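You operate a simulated robot arm through the tools that you are given. There is no shell and no other tool. Be economical: measure what you need, move in short steps, check, and stop when the job is done.

Carry out the task below with a simulated robot arm. There is one attempt and no reset: what you move stays moved.

TASK
Put the paper pad from the top of the ball table and the grey cup in the green carry tray.
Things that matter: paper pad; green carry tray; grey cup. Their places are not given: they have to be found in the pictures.

It is judged by the outcome, as a careful person would: the job done as asked, and still so three seconds after it is handed in. It fails if anything else is knocked over, pushed out of place, dropped, spilled or broken.

THE ROBOT
A 6-joint arm with a two-finger parallel gripper, fixed in place. Base frame: the origin is at the foot of the arm, x ahead of it, y to its left, z up; the work surface is at about z = 0. Lengths are in mm, angles in degrees, forces in N, time in s.
With the tool pointing down near the work surface it reaches from about 140 to 580 mm from the base axis. Its first joint turns from -66.0 to 66.0 degrees. Payload 2.1 kg.
Tool frame: the origin (TCP) lies between the finger pads and is the grasp point; the fingertips stand 30 mm ahead of it; z points along the fingers, y is the line along which they close. The gripper opens to 94 mm. The fingers are 28 mm wide and 10 mm thick; the gripper's body (50 by 96 mm) begins 55 mm behind the TCP.
Orientation is that of the tool frame in the base frame, as a unit quaternion [x, y, z, w]. With the fingers straight down and closing along the base's y, the tool's x points along the base's -x, its y along +y and its z along -z.

THE INTERFACE
- The arm moves only by the tool move_arm. Its argument "series" is a list of rows, each a list of 3 entries, a list of its own where there are three numbers: the shift along the tool's x, y, z in cm, then the turn, a rotation vector about the tool's x, y, z in degrees, then the opening, from 0 (shut) to 1 (fully open). In form: [[[tx, ty, tz], [ax, ay, az], fingers], ...]. A call has 1 to 10 rows; each row shifts and turns the commanded pose from where the row before left it, along the tool's axes as they then stand. A row lasts 0.2 s, in which the tool goes at most 50 mm and 8.6 degrees; a call with a longer step from one row to the next is refused whole, and so is a gripper value outside its range. A pose out of reach is approached as far as the arm can. The call stops where the force on the tool passes 40 N (or 10 N more than at its start, if that is more) or the arm is blocked; 0.2 s more then pass. The fingers move at their own pace (about 72 mm/s each) and stop on an object; they squeeze with about 43 N. The grip force told is the motor's: it shows also when the fingers shut on nothing. Time passes only in rows, and 0.2 s behind the last, so rows that do not move let the fingers close. It gives the time, the measured TCP pose, the force on the tool (base axes), the opening and the grip force at its end, in the units of the frame above (readings bear some noise), and new pictures: "views" is both (left out), scene, wrist or none.
- Cameras (640 x 400 px; columns grow to the right, rows downward): "scene" is fixed at [39.5, -365.2, 465.2]; the picture's right is [0.92, -0.38, 0.00], its down [-0.24, -0.58, -0.78] and it looks along [0.30, 0.72, -0.63] (base axes); focal length 214 px, centre (320, 200). "wrist" rides on the gripper at [-37, 0, -58] in the tool frame; the picture's right is [0.00, -1.00, 0.00], its down [0.97, 0.00, -0.24] and it looks along [0.24, 0.00, 0.97] (tool axes); focal length 218 px, centre (320, 200).
- locate(camera, pixels): for up to 12 pixels [column, row] of the newest picture of that camera ("zoom" is the newest enlarged one), the place [x, y, z] in the base frame of the surface seen there, good to about 2 mm, but the place of the scene camera against the robot may be out by one fixed shift of up to 25 mm in any direction. No time passes.
- close_up(camera, box): a new picture of the part [left, top, right, bottom] of that camera's present view, enlarged. No time passes.
- sign_off(): hands the job in; it is judged then, once.

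Work in short steps. Measure before you move; look again where a grasp or a placing could have gone wrong, and mend it. You have 60 turns and 120 pictures in all, the two below and enlarged ones among them. Open the gripper and draw the arm clear of the work before you hand the job in, unless the task says otherwise; then end with one line.

The tools are called after "Emit:" by a JSON object that holds its "op" and its "data". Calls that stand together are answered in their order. move_arm: Moves the arm, as the interface text tells. Its arguments: {"type":"object","properties":{"series":{"type":"array","items":{"type":"array"}},"views":{"type":"string","enum":["both","scene","wrist","none"]}},"required":["series"]} The other tools are called the same way: locate (camera, pixels) gives the place of the surface under pixels of a picture; close_up (camera, box) takes an enlarged picture of a part of a camera's view; sign_off () hands the job in.

At the start:

```text
time_s: 0.0
tcp_pos: [381.0, 78.1, 347.7]
orientation: [0.0, 1.0, 0.0, 0.0]
force: [-0.1, 1.0, 0.0]
gripper_width: 94.1
finger_force: 0.1
```

scene: 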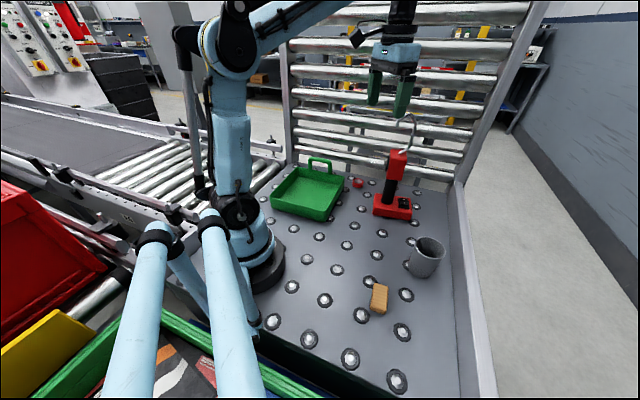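
wrist: 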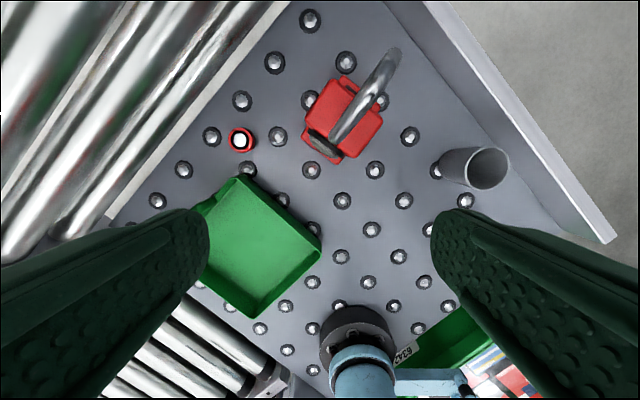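

The scene shows the green tray at (307,193), a grey cup at (426,258) and a tan block at (379,298), which may be the pad. I'll zoom in to check and measure.

Emit:
{"op": "close_up", "data": {"camera": "scene", "box": [340, 220, 460, 330]}}

Emit:
{"op": "close_up", "data": {"camera": "scene", "box": [240, 140, 420, 250]}}

Emit:
{"op": "locate", "data": {"camera": "scene", "pixels": [[375, 284], [388, 286], [386, 312], [371, 307], [379, 296], [431, 238], [418, 252], [443, 253], [405, 268], [425, 276], [428, 258], [350, 320]]}}

Emit:
{"op": "locate", "data": {"camera": "wrist", "pixels": [[240, 178], [321, 238], [253, 317], [205, 250], [255, 250], [487, 150], [487, 188], [465, 168], [508, 170], [445, 165], [325, 120], [240, 140]]}}

```text
3.64 times, centred on (400, 275) of scene
```

zoom: 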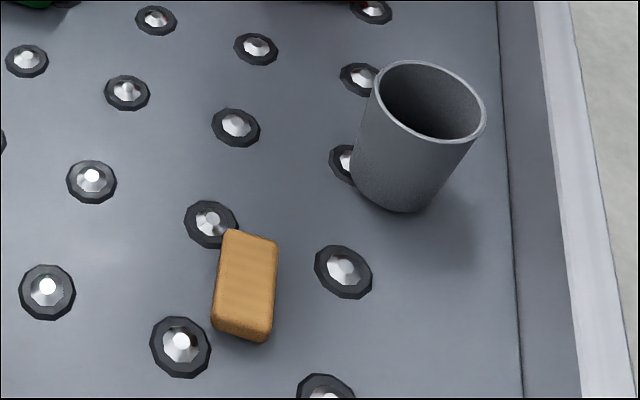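

```text
3.56 times, centred on (330, 195) of scene
```

zoom: 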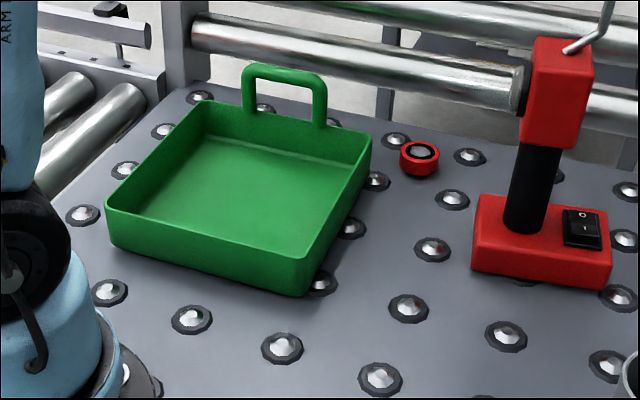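

```text
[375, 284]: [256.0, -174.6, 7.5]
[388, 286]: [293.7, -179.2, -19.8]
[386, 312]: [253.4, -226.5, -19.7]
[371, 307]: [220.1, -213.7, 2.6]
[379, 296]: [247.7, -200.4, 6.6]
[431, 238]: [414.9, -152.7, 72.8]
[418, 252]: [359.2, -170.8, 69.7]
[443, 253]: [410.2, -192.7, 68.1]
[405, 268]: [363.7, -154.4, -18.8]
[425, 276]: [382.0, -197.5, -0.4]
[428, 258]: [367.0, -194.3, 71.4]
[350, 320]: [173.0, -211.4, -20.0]
```

```text
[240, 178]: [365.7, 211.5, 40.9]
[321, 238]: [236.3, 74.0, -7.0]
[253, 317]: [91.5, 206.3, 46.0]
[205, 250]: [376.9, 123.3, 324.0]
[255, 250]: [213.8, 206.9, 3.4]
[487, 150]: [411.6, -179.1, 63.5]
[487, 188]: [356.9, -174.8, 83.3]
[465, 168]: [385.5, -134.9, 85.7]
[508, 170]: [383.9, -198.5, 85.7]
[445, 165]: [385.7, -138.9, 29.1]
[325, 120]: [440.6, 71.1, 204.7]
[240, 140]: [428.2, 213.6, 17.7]
```

The tan block near (379,298) is the only pad-like thing on the ball table. I'll move the wrist camera over it for a closer look and an accurate measurement.

Emit:
{"op": "move_arm", "data": {"series": [[[1.5, -3.4, 0.5], [0, 0, 0], 1], [[1.5, -3.4, 1], [0, 0, 0], 1], [[1.5, -3.4, 1.5], [0, 0, 0], 1], [[1.5, -3.4, 1.5], [0, 0, 0], 1], [[1.5, -3.4, 1.5], [0, 0, 0], 1], [[1.5, -3.4, 1.5], [0, 0, 0], 1], [[1.5, -3.4, 1.5], [0, 0, 0], 1], [[1.5, -3.0, 1.5], [0, 0, 0], 1]]}}

```text
time_s: 1.8
tcp_pos: [262.8, -189.3, 243.3]
orientation: [0.0, 1.0, 0.0, 0.0]
force: [0.6, 0.0, 0.7]
gripper_width: 93.9
finger_force: 0.1
```

scene: 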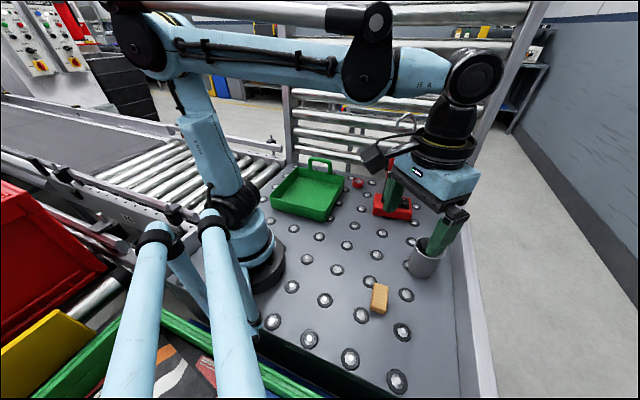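
wrist: 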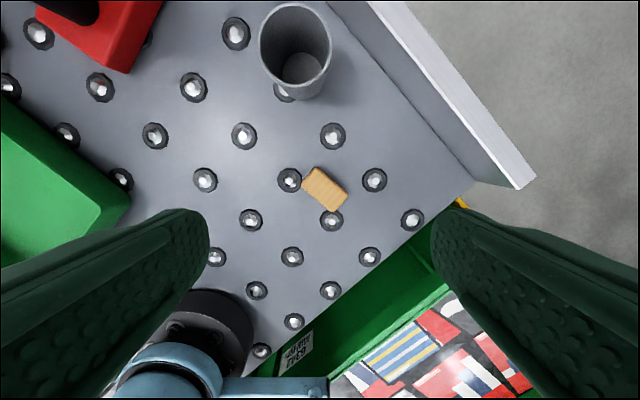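

Emit:
{"op": "locate", "data": {"camera": "wrist", "pixels": [[318, 169], [346, 189], [334, 209], [304, 186], [325, 188], [350, 165], [295, 10], [268, 45], [326, 45], [297, 85], [300, 72], [225, 220]]}}

Emit:
{"op": "close_up", "data": {"camera": "wrist", "box": [270, 140, 390, 240]}}

Emit:
{"op": "close_up", "data": {"camera": "wrist", "box": [300, 240, 560, 400]}}

```text
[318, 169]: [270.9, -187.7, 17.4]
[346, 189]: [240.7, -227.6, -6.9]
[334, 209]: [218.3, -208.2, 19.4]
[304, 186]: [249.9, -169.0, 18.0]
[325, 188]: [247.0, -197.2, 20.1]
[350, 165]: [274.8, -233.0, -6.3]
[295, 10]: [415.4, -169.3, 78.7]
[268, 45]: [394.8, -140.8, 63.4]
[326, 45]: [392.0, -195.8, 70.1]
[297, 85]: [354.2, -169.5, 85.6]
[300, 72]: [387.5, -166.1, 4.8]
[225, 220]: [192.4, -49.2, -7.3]
```

```text
4.00 times, centred on (330, 190) of wrist
```

zoom: 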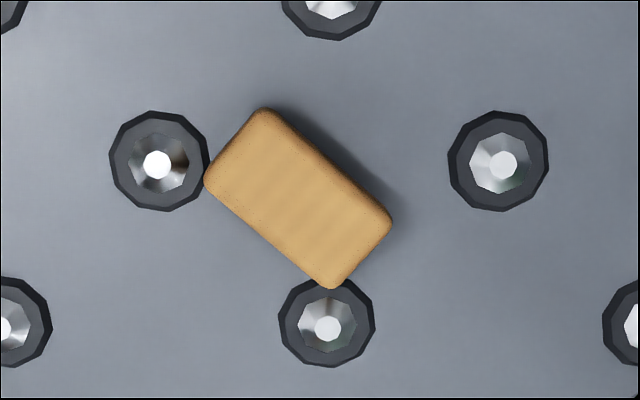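

```text
2.46 times, centred on (430, 320) of wrist
```

zoom: 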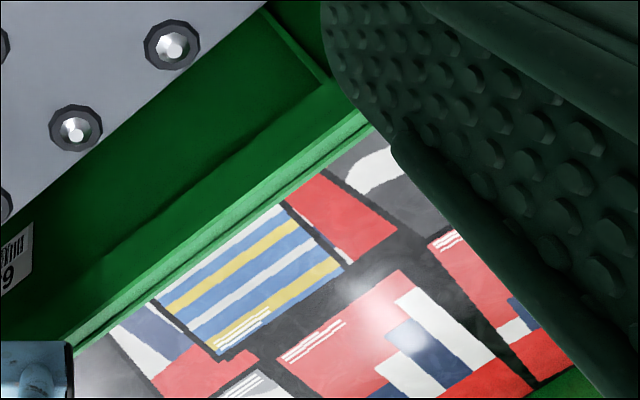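

The pad is about 50 x 28 mm, centred near (245,-198), with its top at z≈19 and the table at z≈-7. Its short axis runs along (.78,-.64). I'll centre over it, turn -51° about tool z and come down part way.

Emit:
{"op": "move_arm", "data": {"series": [[[1.78, -0.87, 0], [0, 0, 0], 1], [[0, 0, 1], [0, 0, -8.5], 1], [[0, 0, 2], [0, 0, -8.5], 1], [[0, 0, 2], [0, 0, -8.5], 1], [[0, 0, 2], [0, 0, -8.5], 1], [[0, 0, 2], [0, 0, -8.5], 1], [[0, 0, 2], [0, 0, -8.5], 1], [[0, 0, 2], [0, 0, 0], 1]]}}

```text
time_s: 3.6
tcp_pos: [243.4, -199.6, 110.5]
orientation: [-0.431, 0.902, 0.0, 0.0]
force: [0.1, 0.5, 0.0]
gripper_width: 93.9
finger_force: 0.0
```

scene: 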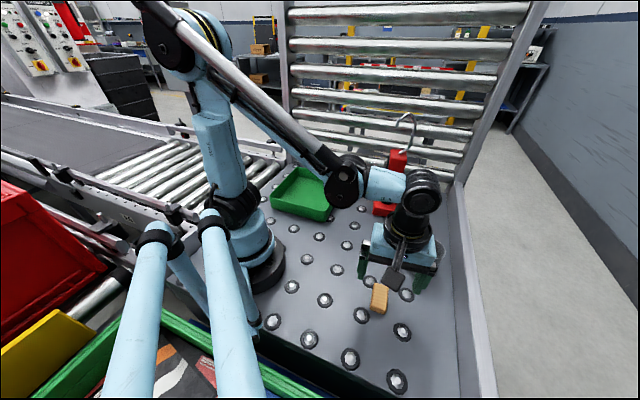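
wrist: 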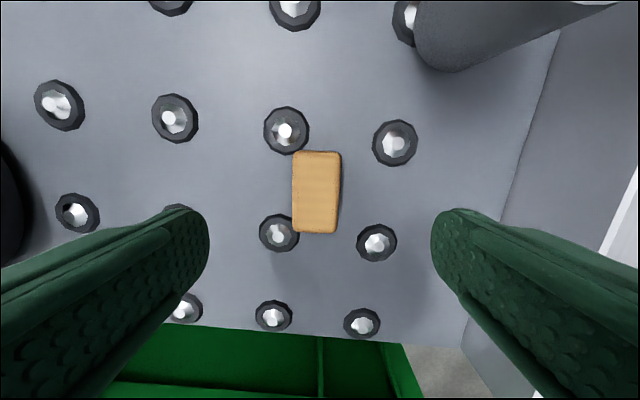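

Emit:
{"op": "locate", "data": {"camera": "wrist", "pixels": [[294, 154], [339, 154], [337, 230], [295, 230], [317, 192], [278, 233], [285, 130], [376, 243], [395, 142], [257, 235], [450, 130], [520, 250]]}}

```text
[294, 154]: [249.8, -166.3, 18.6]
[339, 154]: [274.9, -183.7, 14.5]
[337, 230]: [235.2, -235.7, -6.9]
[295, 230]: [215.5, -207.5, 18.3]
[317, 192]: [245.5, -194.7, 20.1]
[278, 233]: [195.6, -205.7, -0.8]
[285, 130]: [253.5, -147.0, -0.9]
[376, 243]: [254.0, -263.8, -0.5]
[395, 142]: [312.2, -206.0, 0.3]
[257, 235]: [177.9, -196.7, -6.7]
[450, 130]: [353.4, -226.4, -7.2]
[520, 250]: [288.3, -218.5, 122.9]
```

Corner points put the pad centre at (245,-196), and the finger lanes clear the balls. I'll nudge over by -0.38/+0.1 cm, go down to TCP z≈31 and close.

Emit:
{"op": "move_arm", "data": {"series": [[[-0.38, 0.1, 3], [0, 0, 0], 1], [[0, 0, 3], [0, 0, 0], 1], [[0, 0, 1.95], [0, 0, 0], 1], [[0, 0, 0], [0, 0, 0], 1], [[0, 0, 0], [0, 0, 0], 0.2], [[0, 0, 0], [0, 0, 0], 0.2], [[0, 0, 0], [0, 0, 0], 0.2]]}}

```text
time_s: 5.2
tcp_pos: [244.2, -196.0, 32.3]
orientation: [-0.43, 0.903, 0.0, 0.001]
force: [0.5, 0.0, -0.2]
gripper_width: 31.8
finger_force: 43.4
```

scene: 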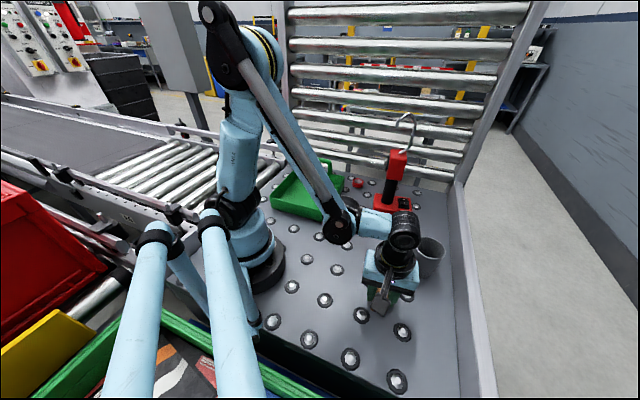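
wrist: 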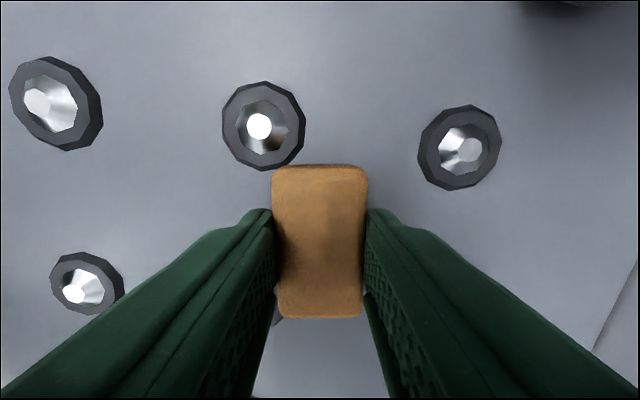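

The pad is held: width 31.8 mm, grip force 43 N. I'll lift it 20 cm.

Emit:
{"op": "move_arm", "data": {"series": [[[0, 0, -2], [0, 0, 0], 0.2], [[0, 0, -4], [0, 0, 0], 0.2], [[0, 0, -4], [0, 0, 0], 0.2], [[0, 0, -4], [0, 0, 0], 0.2], [[0, 0, -4], [0, 0, 0], 0.2], [[0, 0, -4], [0, 0, 0], 0.2]], "views": "none"}}

Emit:
{"op": "move_arm", "data": {"series": [[[-2.9, 2.17, 0], [0, 0, 0], 0.2], [[-2.9, 2.17, 0], [0, 0, 0], 0.2], [[-2.9, 2.17, 0], [0, 0, 0], 0.2], [[-2.9, 2.17, 0], [0, 0, 0], 0.2], [[-2.9, 2.17, 0], [0, 0, 0], 0.2], [[-2.9, 2.17, 0], [0, 0, 0], 0.2], [[-2.9, 2.17, 0], [0, 0, 0], 0.2], [[-2.9, 2.17, 0], [0, 0, 0], 0.2]]}}

```text
time_s: 6.6
tcp_pos: [243.9, -196.1, 252.9]
orientation: [-0.43, 0.903, 0.0, 0.001]
force: [-0.2, 0.5, 0.9]
gripper_width: 31.8
finger_force: 43.2
```

```text
time_s: 8.4
tcp_pos: [252.6, 95.7, 250.7]
orientation: [-0.43, 0.903, 0.0, -0.001]
force: [0.6, 0.1, 0.3]
gripper_width: 32.0
finger_force: 42.8
```

scene: 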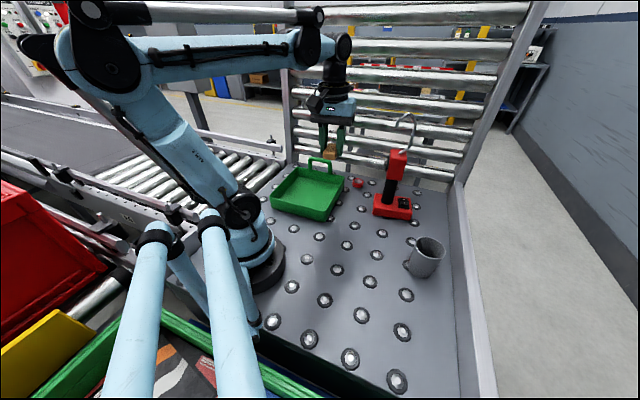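
wrist: 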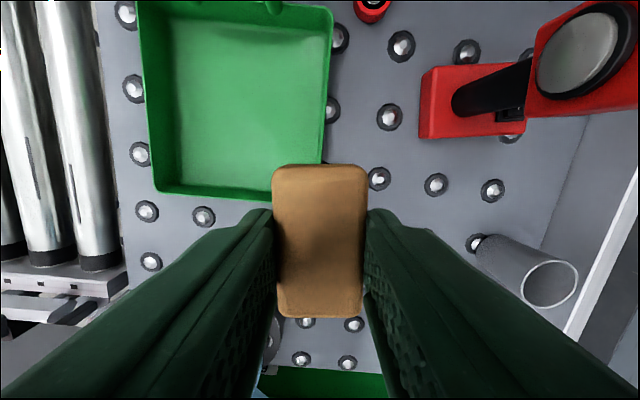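

The tray is almost square with the tool now. I'll measure its corners and floor.

Emit:
{"op": "locate", "data": {"camera": "wrist", "pixels": [[142, 8], [330, 14], [318, 161], [156, 188], [260, 196], [173, 20], [180, 178], [240, 100], [300, 20], [255, 188], [235, 4], [205, 4]]}}

Emit:
{"op": "locate", "data": {"camera": "scene", "pixels": [[308, 158], [331, 162], [332, 172], [309, 168], [345, 179], [296, 168], [271, 200], [323, 214]]}}

```text
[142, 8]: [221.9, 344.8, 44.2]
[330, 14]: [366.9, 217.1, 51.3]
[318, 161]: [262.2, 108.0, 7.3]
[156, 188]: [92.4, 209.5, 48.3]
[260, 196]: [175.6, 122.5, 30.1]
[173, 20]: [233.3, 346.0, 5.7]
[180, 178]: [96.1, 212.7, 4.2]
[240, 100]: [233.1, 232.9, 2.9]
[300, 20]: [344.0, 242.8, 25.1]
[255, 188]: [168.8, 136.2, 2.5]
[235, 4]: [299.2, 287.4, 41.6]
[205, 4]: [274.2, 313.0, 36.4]
```

```text
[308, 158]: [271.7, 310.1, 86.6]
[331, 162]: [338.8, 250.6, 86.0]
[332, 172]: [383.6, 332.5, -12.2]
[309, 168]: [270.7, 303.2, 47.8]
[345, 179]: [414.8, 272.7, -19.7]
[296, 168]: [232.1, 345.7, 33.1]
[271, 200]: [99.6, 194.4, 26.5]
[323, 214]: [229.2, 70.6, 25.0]
```

Tray centre is about (230,213), with the floor at z≈3, rim at 48 and the handle on the far side up to ~100. The pad goes in the left part, at (186,232). I'll move above that and come down to z≈100.

Emit:
{"op": "move_arm", "data": {"series": [[[-1.6, 3.43, 0], [0, 0, 0], 0.2], [[-1.6, 3.43, 0], [0, 0, 0], 0.2], [[-1.6, 3.43, 0], [0, 0, 0], 0.2], [[-1.6, 3.43, 0], [0, 0, 0], 0.2], [[0, 0, 3.5], [0, 0, 0], 0.2], [[0, 0, 3.5], [0, 0, 0], 0.2], [[0, 0, 3.5], [0, 0, 0], 0.2], [[0, 0, 3.5], [0, 0, 0], 0.2], [[0, 0, 0], [0, 0, 0], 0.2]]}}

```text
time_s: 10.4
tcp_pos: [184.4, 230.2, 113.3]
orientation: [-0.431, 0.903, 0.0, -0.001]
force: [-0.5, 0.4, 1.1]
gripper_width: 31.9
finger_force: 42.9
```

scene: 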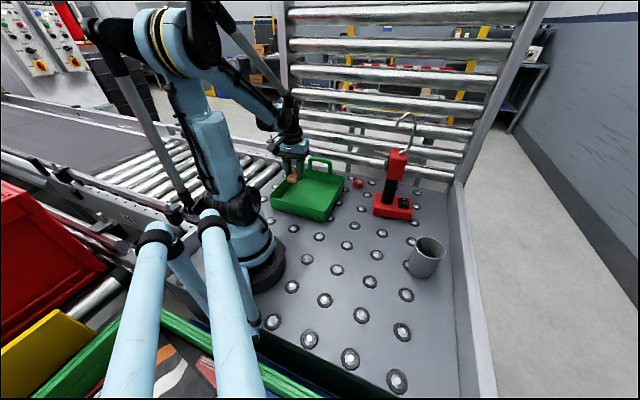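
wrist: 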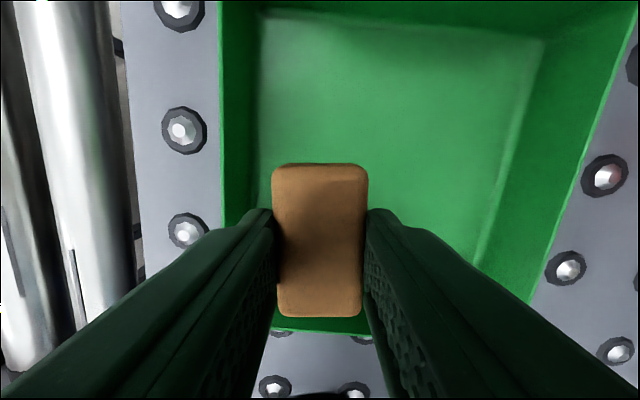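

The pad is over the tray floor with clearance on every side. I'll lower to TCP z≈43 and open part way.

Emit:
{"op": "move_arm", "data": {"series": [[[0, 0, 2.5], [0, 0, 0], 0.2], [[0, 0, 2.5], [0, 0, 0], 0.2], [[0, 0, 1.6], [0, 0, 0], 0.2], [[0, 0, 0.4], [0, 0, 0], 0.2], [[0, 0, 0], [0, 0, 0], 0.2], [[0, 0, 0], [0, 0, 0], 0.52], [[0, 0, 0], [0, 0, 0], 0.52]]}}

```text
time_s: 12.0
tcp_pos: [188.0, 231.3, 42.7]
orientation: [-0.431, 0.903, 0.0, 0.0]
force: [-0.8, 0.4, -0.2]
gripper_width: 48.8
finger_force: 0.1
```

scene: 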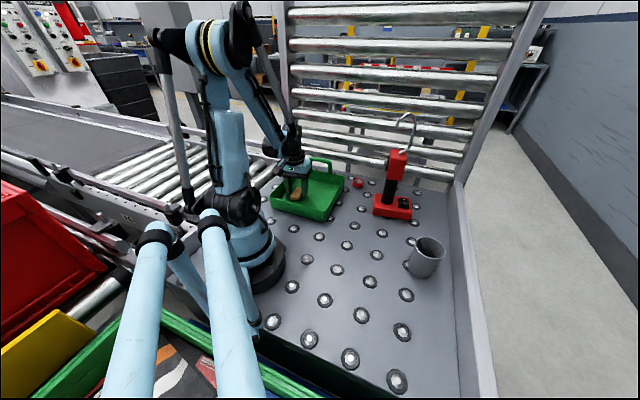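
wrist: 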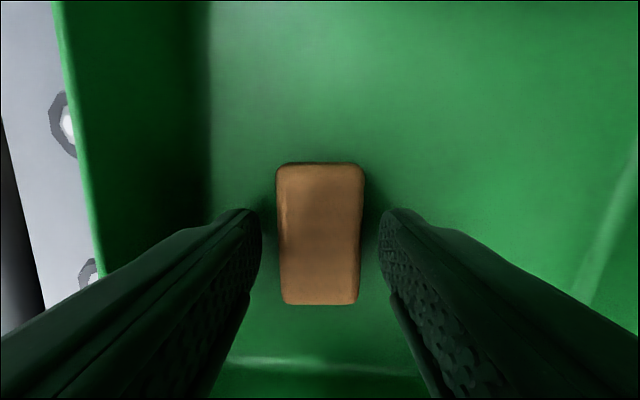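

The pad is sitting flat on the tray floor and is released. I'll lift straight up and go over to the cup.

Emit:
{"op": "move_arm", "data": {"series": [[[0, 0, -2], [0, 0, 0], 0.52], [[0, 0, -4], [0, 0, 0], 0.52], [[0, 0, -4], [0, 0, 0], 0.52], [[0, 0, -4], [0, 0, 0], 0.52], [[0, 0, -4], [0, 0, 0], 0.52], [[0, 0, -3], [0, 0, 0], 0.52]], "views": "none"}}

Emit:
{"op": "move_arm", "data": {"series": [[[1.94, -3.65, 0], [0, 0, 0], 1], [[1.94, -3.65, 0], [0, 0, 0], 1], [[1.94, -3.65, 0], [0, 0, 0], 1], [[1.94, -3.65, 0], [0, 0, 0], 1], [[1.94, -3.65, 0], [0, 0, 0], 1], [[1.94, -3.65, 0], [0, 0, 0], 1], [[1.94, -3.65, 0], [0, 0, 0], 1], [[1.94, -3.65, 0], [0, 0, 0], 1], [[1.94, -3.65, 0], [0, 0, 0], 1], [[1.94, -3.65, 0], [0, 0, 0], 1]]}}

```text
time_s: 13.4
tcp_pos: [187.4, 231.5, 254.4]
orientation: [-0.43, 0.903, 0.0, 0.0]
force: [-0.2, 1.6, 0.3]
gripper_width: 48.6
finger_force: 0.0
```

```text
time_s: 15.6
tcp_pos: [349.0, -149.7, 254.8]
orientation: [-0.432, 0.902, 0.0, 0.0]
force: [-0.6, 0.8, 1.0]
gripper_width: 93.9
finger_force: 0.2
```

scene: 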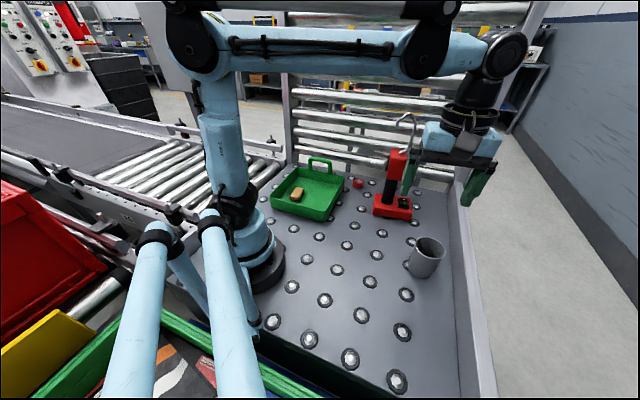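
wrist: 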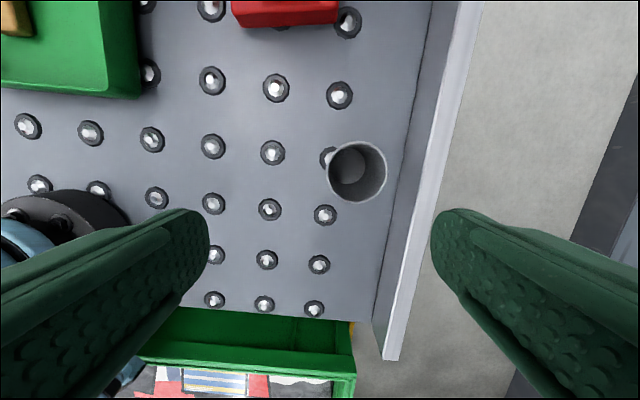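

Emit:
{"op": "locate", "data": {"camera": "wrist", "pixels": [[356, 143], [356, 200], [328, 170], [386, 170], [349, 165], [337, 148], [375, 194], [420, 180], [434, 180], [404, 180], [440, 100], [392, 180]]}}

Emit:
{"op": "close_up", "data": {"camera": "wrist", "box": [290, 110, 450, 230]}}

```text
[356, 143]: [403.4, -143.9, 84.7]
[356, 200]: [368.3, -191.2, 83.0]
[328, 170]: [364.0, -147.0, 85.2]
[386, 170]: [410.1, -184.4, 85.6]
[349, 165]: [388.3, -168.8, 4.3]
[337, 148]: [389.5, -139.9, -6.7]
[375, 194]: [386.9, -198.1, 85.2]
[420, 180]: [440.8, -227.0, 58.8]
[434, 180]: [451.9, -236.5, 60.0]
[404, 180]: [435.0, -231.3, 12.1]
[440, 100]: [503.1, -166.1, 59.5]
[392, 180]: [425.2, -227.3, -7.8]
```

```text
3.33 times, centred on (370, 170) of wrist
```

zoom: 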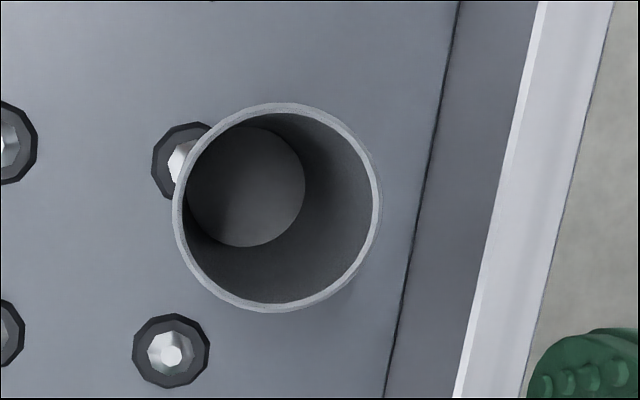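

Cup rim centre is about (386.5,-167), diameter 60, rim z≈85. The rail is ~80 mm from the axis, so the open finger clears it by about 23 mm. I'll centre over the cup and stop just above the rim to check.

Emit:
{"op": "move_arm", "data": {"series": [[[-0.5, -2.0, 0], [0, 0, 0], 1], [[-0.51, -2.01, 1], [0, 0, 0], 1], [[0, 0, 4], [0, 0, 0], 1], [[0, 0, 4], [0, 0, 0], 1], [[0, 0, 3.5], [0, 0, 0], 1], [[0, 0, 0], [0, 0, 0], 1]]}}

```text
time_s: 17.0
tcp_pos: [388.0, -165.4, 128.0]
orientation: [-0.431, 0.902, 0.0, -0.001]
force: [0.0, -0.1, -0.2]
gripper_width: 94.1
finger_force: 0.1
```

scene: 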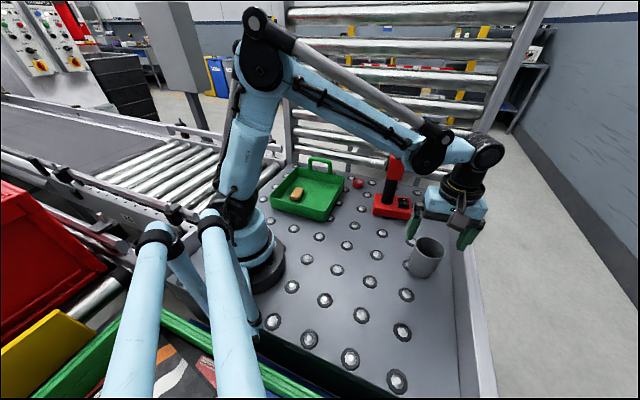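
wrist: 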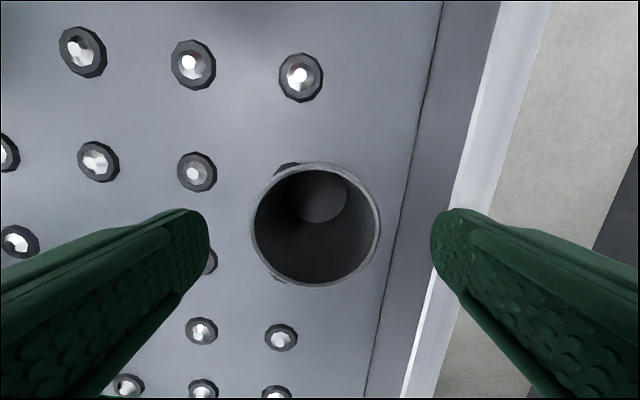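

The cup is centred between the fingers (rim centre at column ~316). I'll go down to z≈60 and close.

Emit:
{"op": "move_arm", "data": {"series": [[[0, 0.1, 2.5], [0, 0, 0], 1], [[0, 0, 2.5], [0, 0, 0], 1], [[0, 0, 1.8], [0, 0, 0], 1], [[0, 0, 0], [0, 0, 0], 1], [[0, 0, 0], [0, 0, 0], 0.5], [[0, 0, 0], [0, 0, 0], 0.5], [[0, 0, 0], [0, 0, 0], 0.5]]}}

```text
time_s: 18.6
tcp_pos: [384.5, -166.2, 59.1]
orientation: [-0.43, 0.903, 0.0, 0.0]
force: [0.4, 0.7, -0.7]
gripper_width: 65.0
finger_force: 43.0
```

scene: 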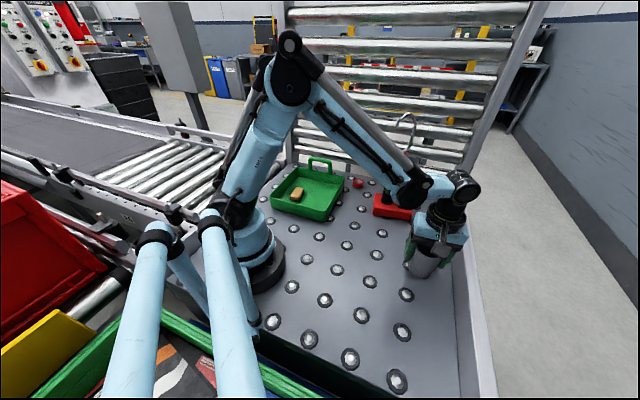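
wrist: 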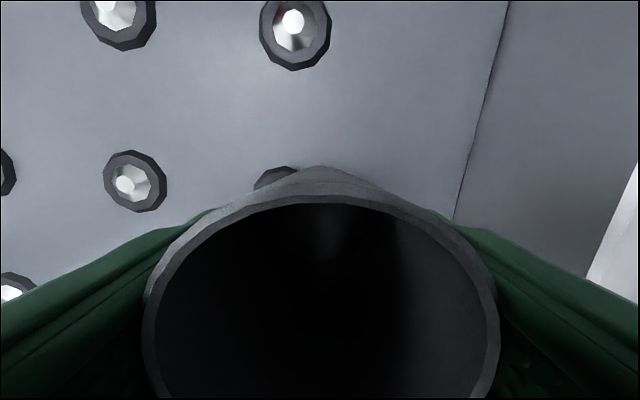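

The cup is held: width 65 mm, grip 43 N. I'll lift it and carry it over the right part of the tray.

Emit:
{"op": "move_arm", "data": {"series": [[[0, 0, -2], [0, 0, 0], 0.5], [[0, 0, -4], [0, 0, 0], 0.5], [[0, 0, -4], [0, 0, 0], 0.5], [[0, 0, -4], [0, 0, 0], 0.5], [[0, 0, -4], [0, 0, 0], 0.5]]}}

Emit:
{"op": "move_arm", "data": {"series": [[[-1.86, 3.18, 0], [0, 0, 0], 0.5], [[-1.86, 3.18, 0], [0, 0, 0], 0.5], [[-1.86, 3.18, 0], [0, 0, 0], 0.5], [[-1.86, 3.18, 0], [0, 0, 0], 0.5], [[-1.86, 3.18, 0], [0, 0, 0], 0.5], [[-1.86, 3.18, 0], [0, 0, 0], 0.5], [[-1.86, 3.18, 0], [0, 0, 0], 0.5], [[-1.86, 3.18, 0], [0, 0, 0], 0.5], [[-1.86, 3.18, 0], [0, 0, 0], 0.5], [[-1.86, 3.18, 0], [0, 0, 0], 0.5]]}}

```text
time_s: 19.8
tcp_pos: [385.8, -166.4, 239.9]
orientation: [-0.431, 0.902, 0.0, 0.0]
force: [0.0, 0.0, 0.4]
gripper_width: 65.0
finger_force: 43.1
```

scene: 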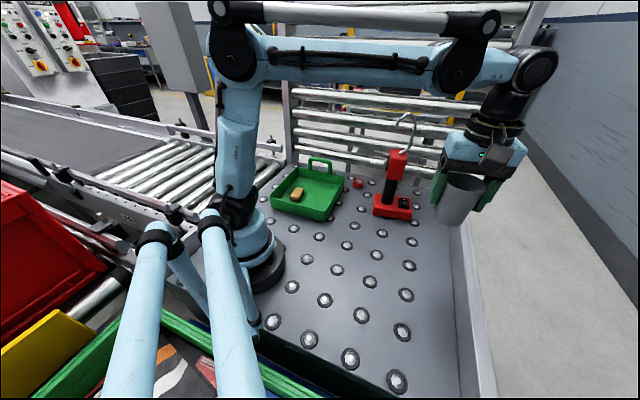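
wrist: 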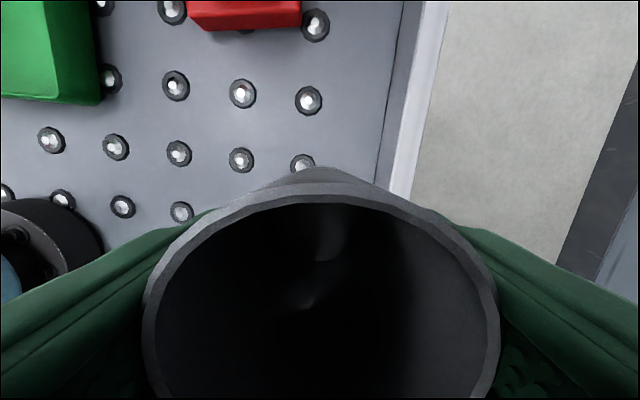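

```text
time_s: 22.0
tcp_pos: [258.3, 173.4, 239.7]
orientation: [-0.431, 0.902, 0.0, -0.001]
force: [1.0, -0.6, 0.0]
gripper_width: 64.7
finger_force: 43.2
```

scene: 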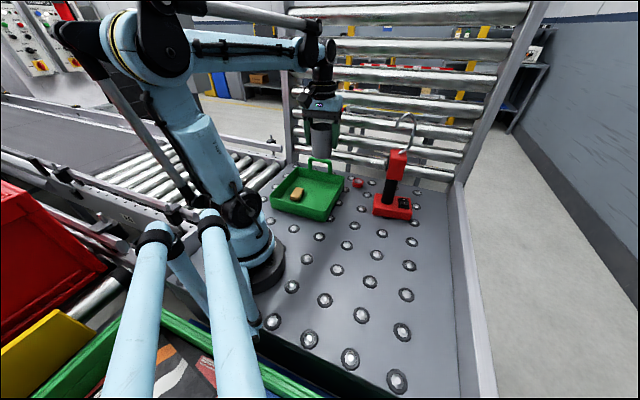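
wrist: 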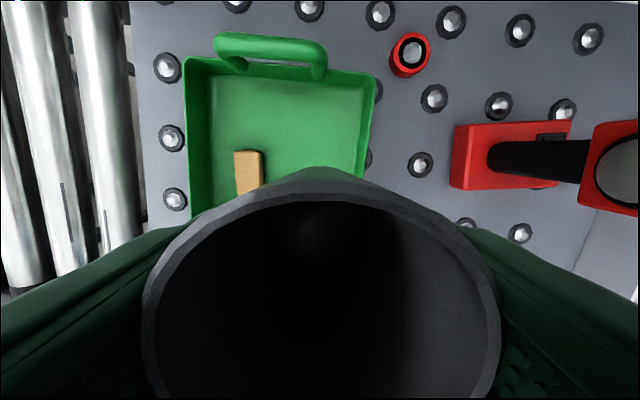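

The cup is over the tray area. I'll check the right wall and the pad position before lowering.

Emit:
{"op": "locate", "data": {"camera": "wrist", "pixels": [[374, 76], [366, 160], [355, 170], [262, 155], [262, 180], [236, 155], [236, 190], [187, 65]]}}

Emit:
{"op": "locate", "data": {"camera": "scene", "pixels": [[323, 220], [344, 180], [296, 196], [320, 200]]}}

```text
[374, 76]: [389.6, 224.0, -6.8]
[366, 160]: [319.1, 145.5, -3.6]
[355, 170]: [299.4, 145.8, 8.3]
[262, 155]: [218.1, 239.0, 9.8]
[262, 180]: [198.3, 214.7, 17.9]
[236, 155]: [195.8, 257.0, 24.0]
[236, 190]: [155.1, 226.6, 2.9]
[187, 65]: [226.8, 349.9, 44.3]
```

```text
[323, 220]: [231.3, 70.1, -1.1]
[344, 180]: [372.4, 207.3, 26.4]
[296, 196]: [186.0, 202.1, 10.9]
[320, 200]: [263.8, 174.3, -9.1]
```

The right inner wall is ~49 mm from the tool axis and the pad edge ~72 mm on the other side. I'll shift 9 mm left, then lower until the cup bottom is just above the floor (TCP z≈71).

Emit:
{"op": "move_arm", "data": {"series": [[[0, 0.9, 1], [0, 0, 0], 0.5], [[0, 0, 4], [0, 0, 0], 0.5], [[0, 0, 4], [0, 0, 0], 0.5], [[0, 0, 4], [0, 0, 0], 0.5], [[0, 0, 2.5], [0, 0, 0], 0.5], [[0, 0, 1.2], [0, 0, 0], 0.5], [[0, 0, 0], [0, 0, 0], 0.5]]}}

Emit:
{"op": "close_up", "data": {"camera": "scene", "box": [240, 120, 400, 240]}}

```text
time_s: 23.6
tcp_pos: [246.6, 184.3, 74.4]
orientation: [-0.431, 0.902, 0.0, 0.0]
force: [0.7, 0.0, -0.1]
gripper_width: 65.1
finger_force: 43.0
```

scene: 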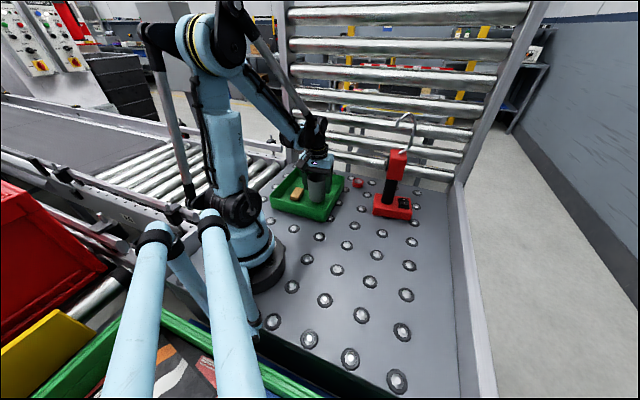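
wrist: 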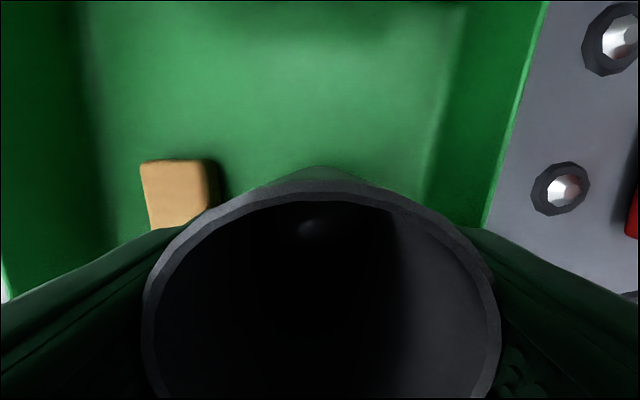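

```text
3.33 times, centred on (320, 180) of scene
```

zoom: 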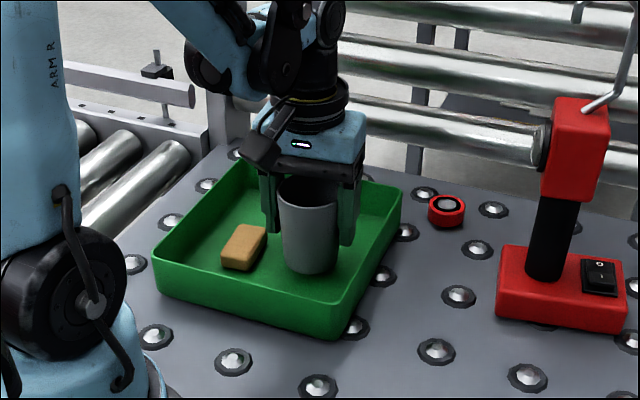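

The cup hovers just above the floor, clear of the pad and walls. I'll lower the last 4 mm or so and open part way.

Emit:
{"op": "move_arm", "data": {"series": [[[0, 0, 0.25], [0, 0, 0], 0.5], [[0, 0, 0.15], [0, 0, 0], 0.5], [[0, 0, 0], [0, 0, 0], 0.5], [[0, 0, 0], [0, 0, 0], 0.74], [[0, 0, 0], [0, 0, 0], 0.8], [[0, 0, 0], [0, 0, 0], 0.8]]}}

```text
time_s: 25.0
tcp_pos: [249.3, 183.3, 69.3]
orientation: [-0.431, 0.902, 0.0, 0.0]
force: [-0.3, -0.2, 0.1]
gripper_width: 75.1
finger_force: 0.1
```

scene: 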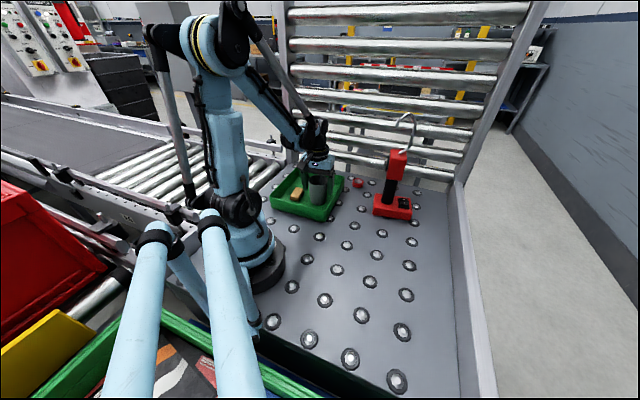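
wrist: 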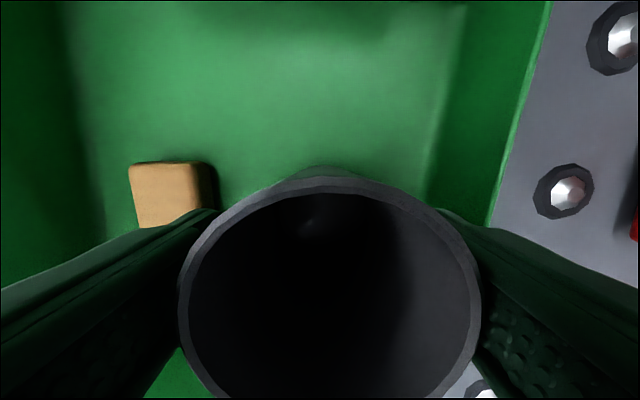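

The cup is standing free. I'll draw straight up and then back away.

Emit:
{"op": "move_arm", "data": {"series": [[[0, 0, -1.5], [0, 0, 0], 0.8], [[0, 0, -3], [0, 0, 0], 0.8], [[0, 0, -4], [0, 0, 0], 0.8], [[0, 0, -4], [0, 0, 0], 0.8], [[0, 0, -4], [0, 0, 0], 0.8], [[0, 0, -4], [0, 0, 0], 0.8], [[3, -3, 0], [0, 0, 0], 0.8], [[3, -3, 0], [0, 0, 0], 0.8], [[3, -3, 0], [0, 0, 0], 0.8], [[0, 0, 0], [0, 0, 0], 0.8]]}}

Emit:
{"op": "close_up", "data": {"camera": "scene", "box": [240, 120, 400, 240]}}

```text
time_s: 27.2
tcp_pos: [262.3, 56.6, 275.1]
orientation: [-0.431, 0.902, -0.001, 0.0]
force: [0.3, -1.7, -0.5]
gripper_width: 75.2
finger_force: 0.2
```

scene: 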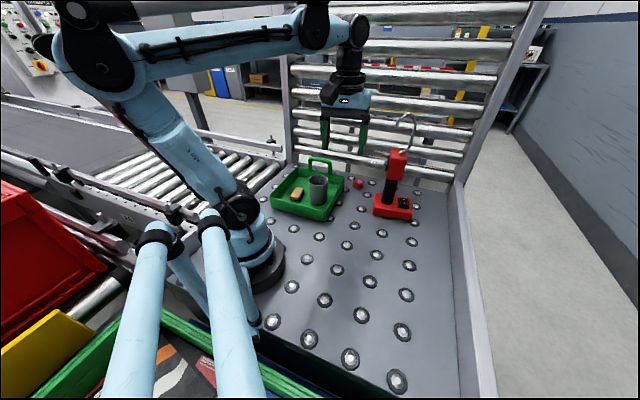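
wrist: 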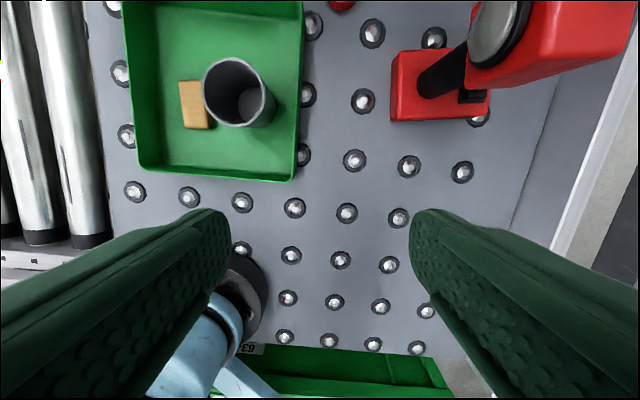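

```text
3.33 times, centred on (320, 180) of scene
```

zoom: 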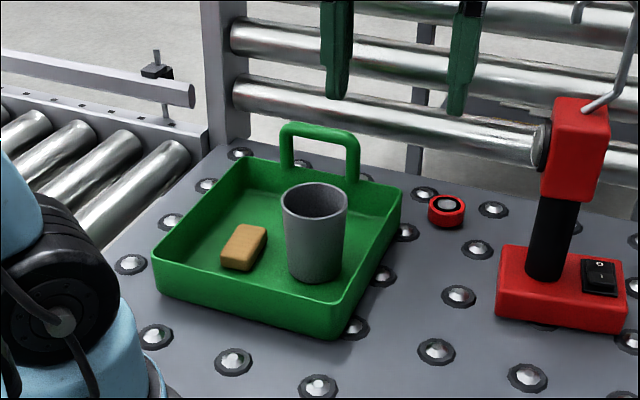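

The pad and the upright cup are both in the tray, nothing else has moved, and the arm is clear with the gripper open. I'll hand the job in.

Emit:
{"op": "sign_off", "data": {}}

```text
The job is handed in.
```

The grey cup is standing upright in the green carry tray. Next to it is the tan block, which I took to be the paper pad because nothing else on the ball table looked like one.
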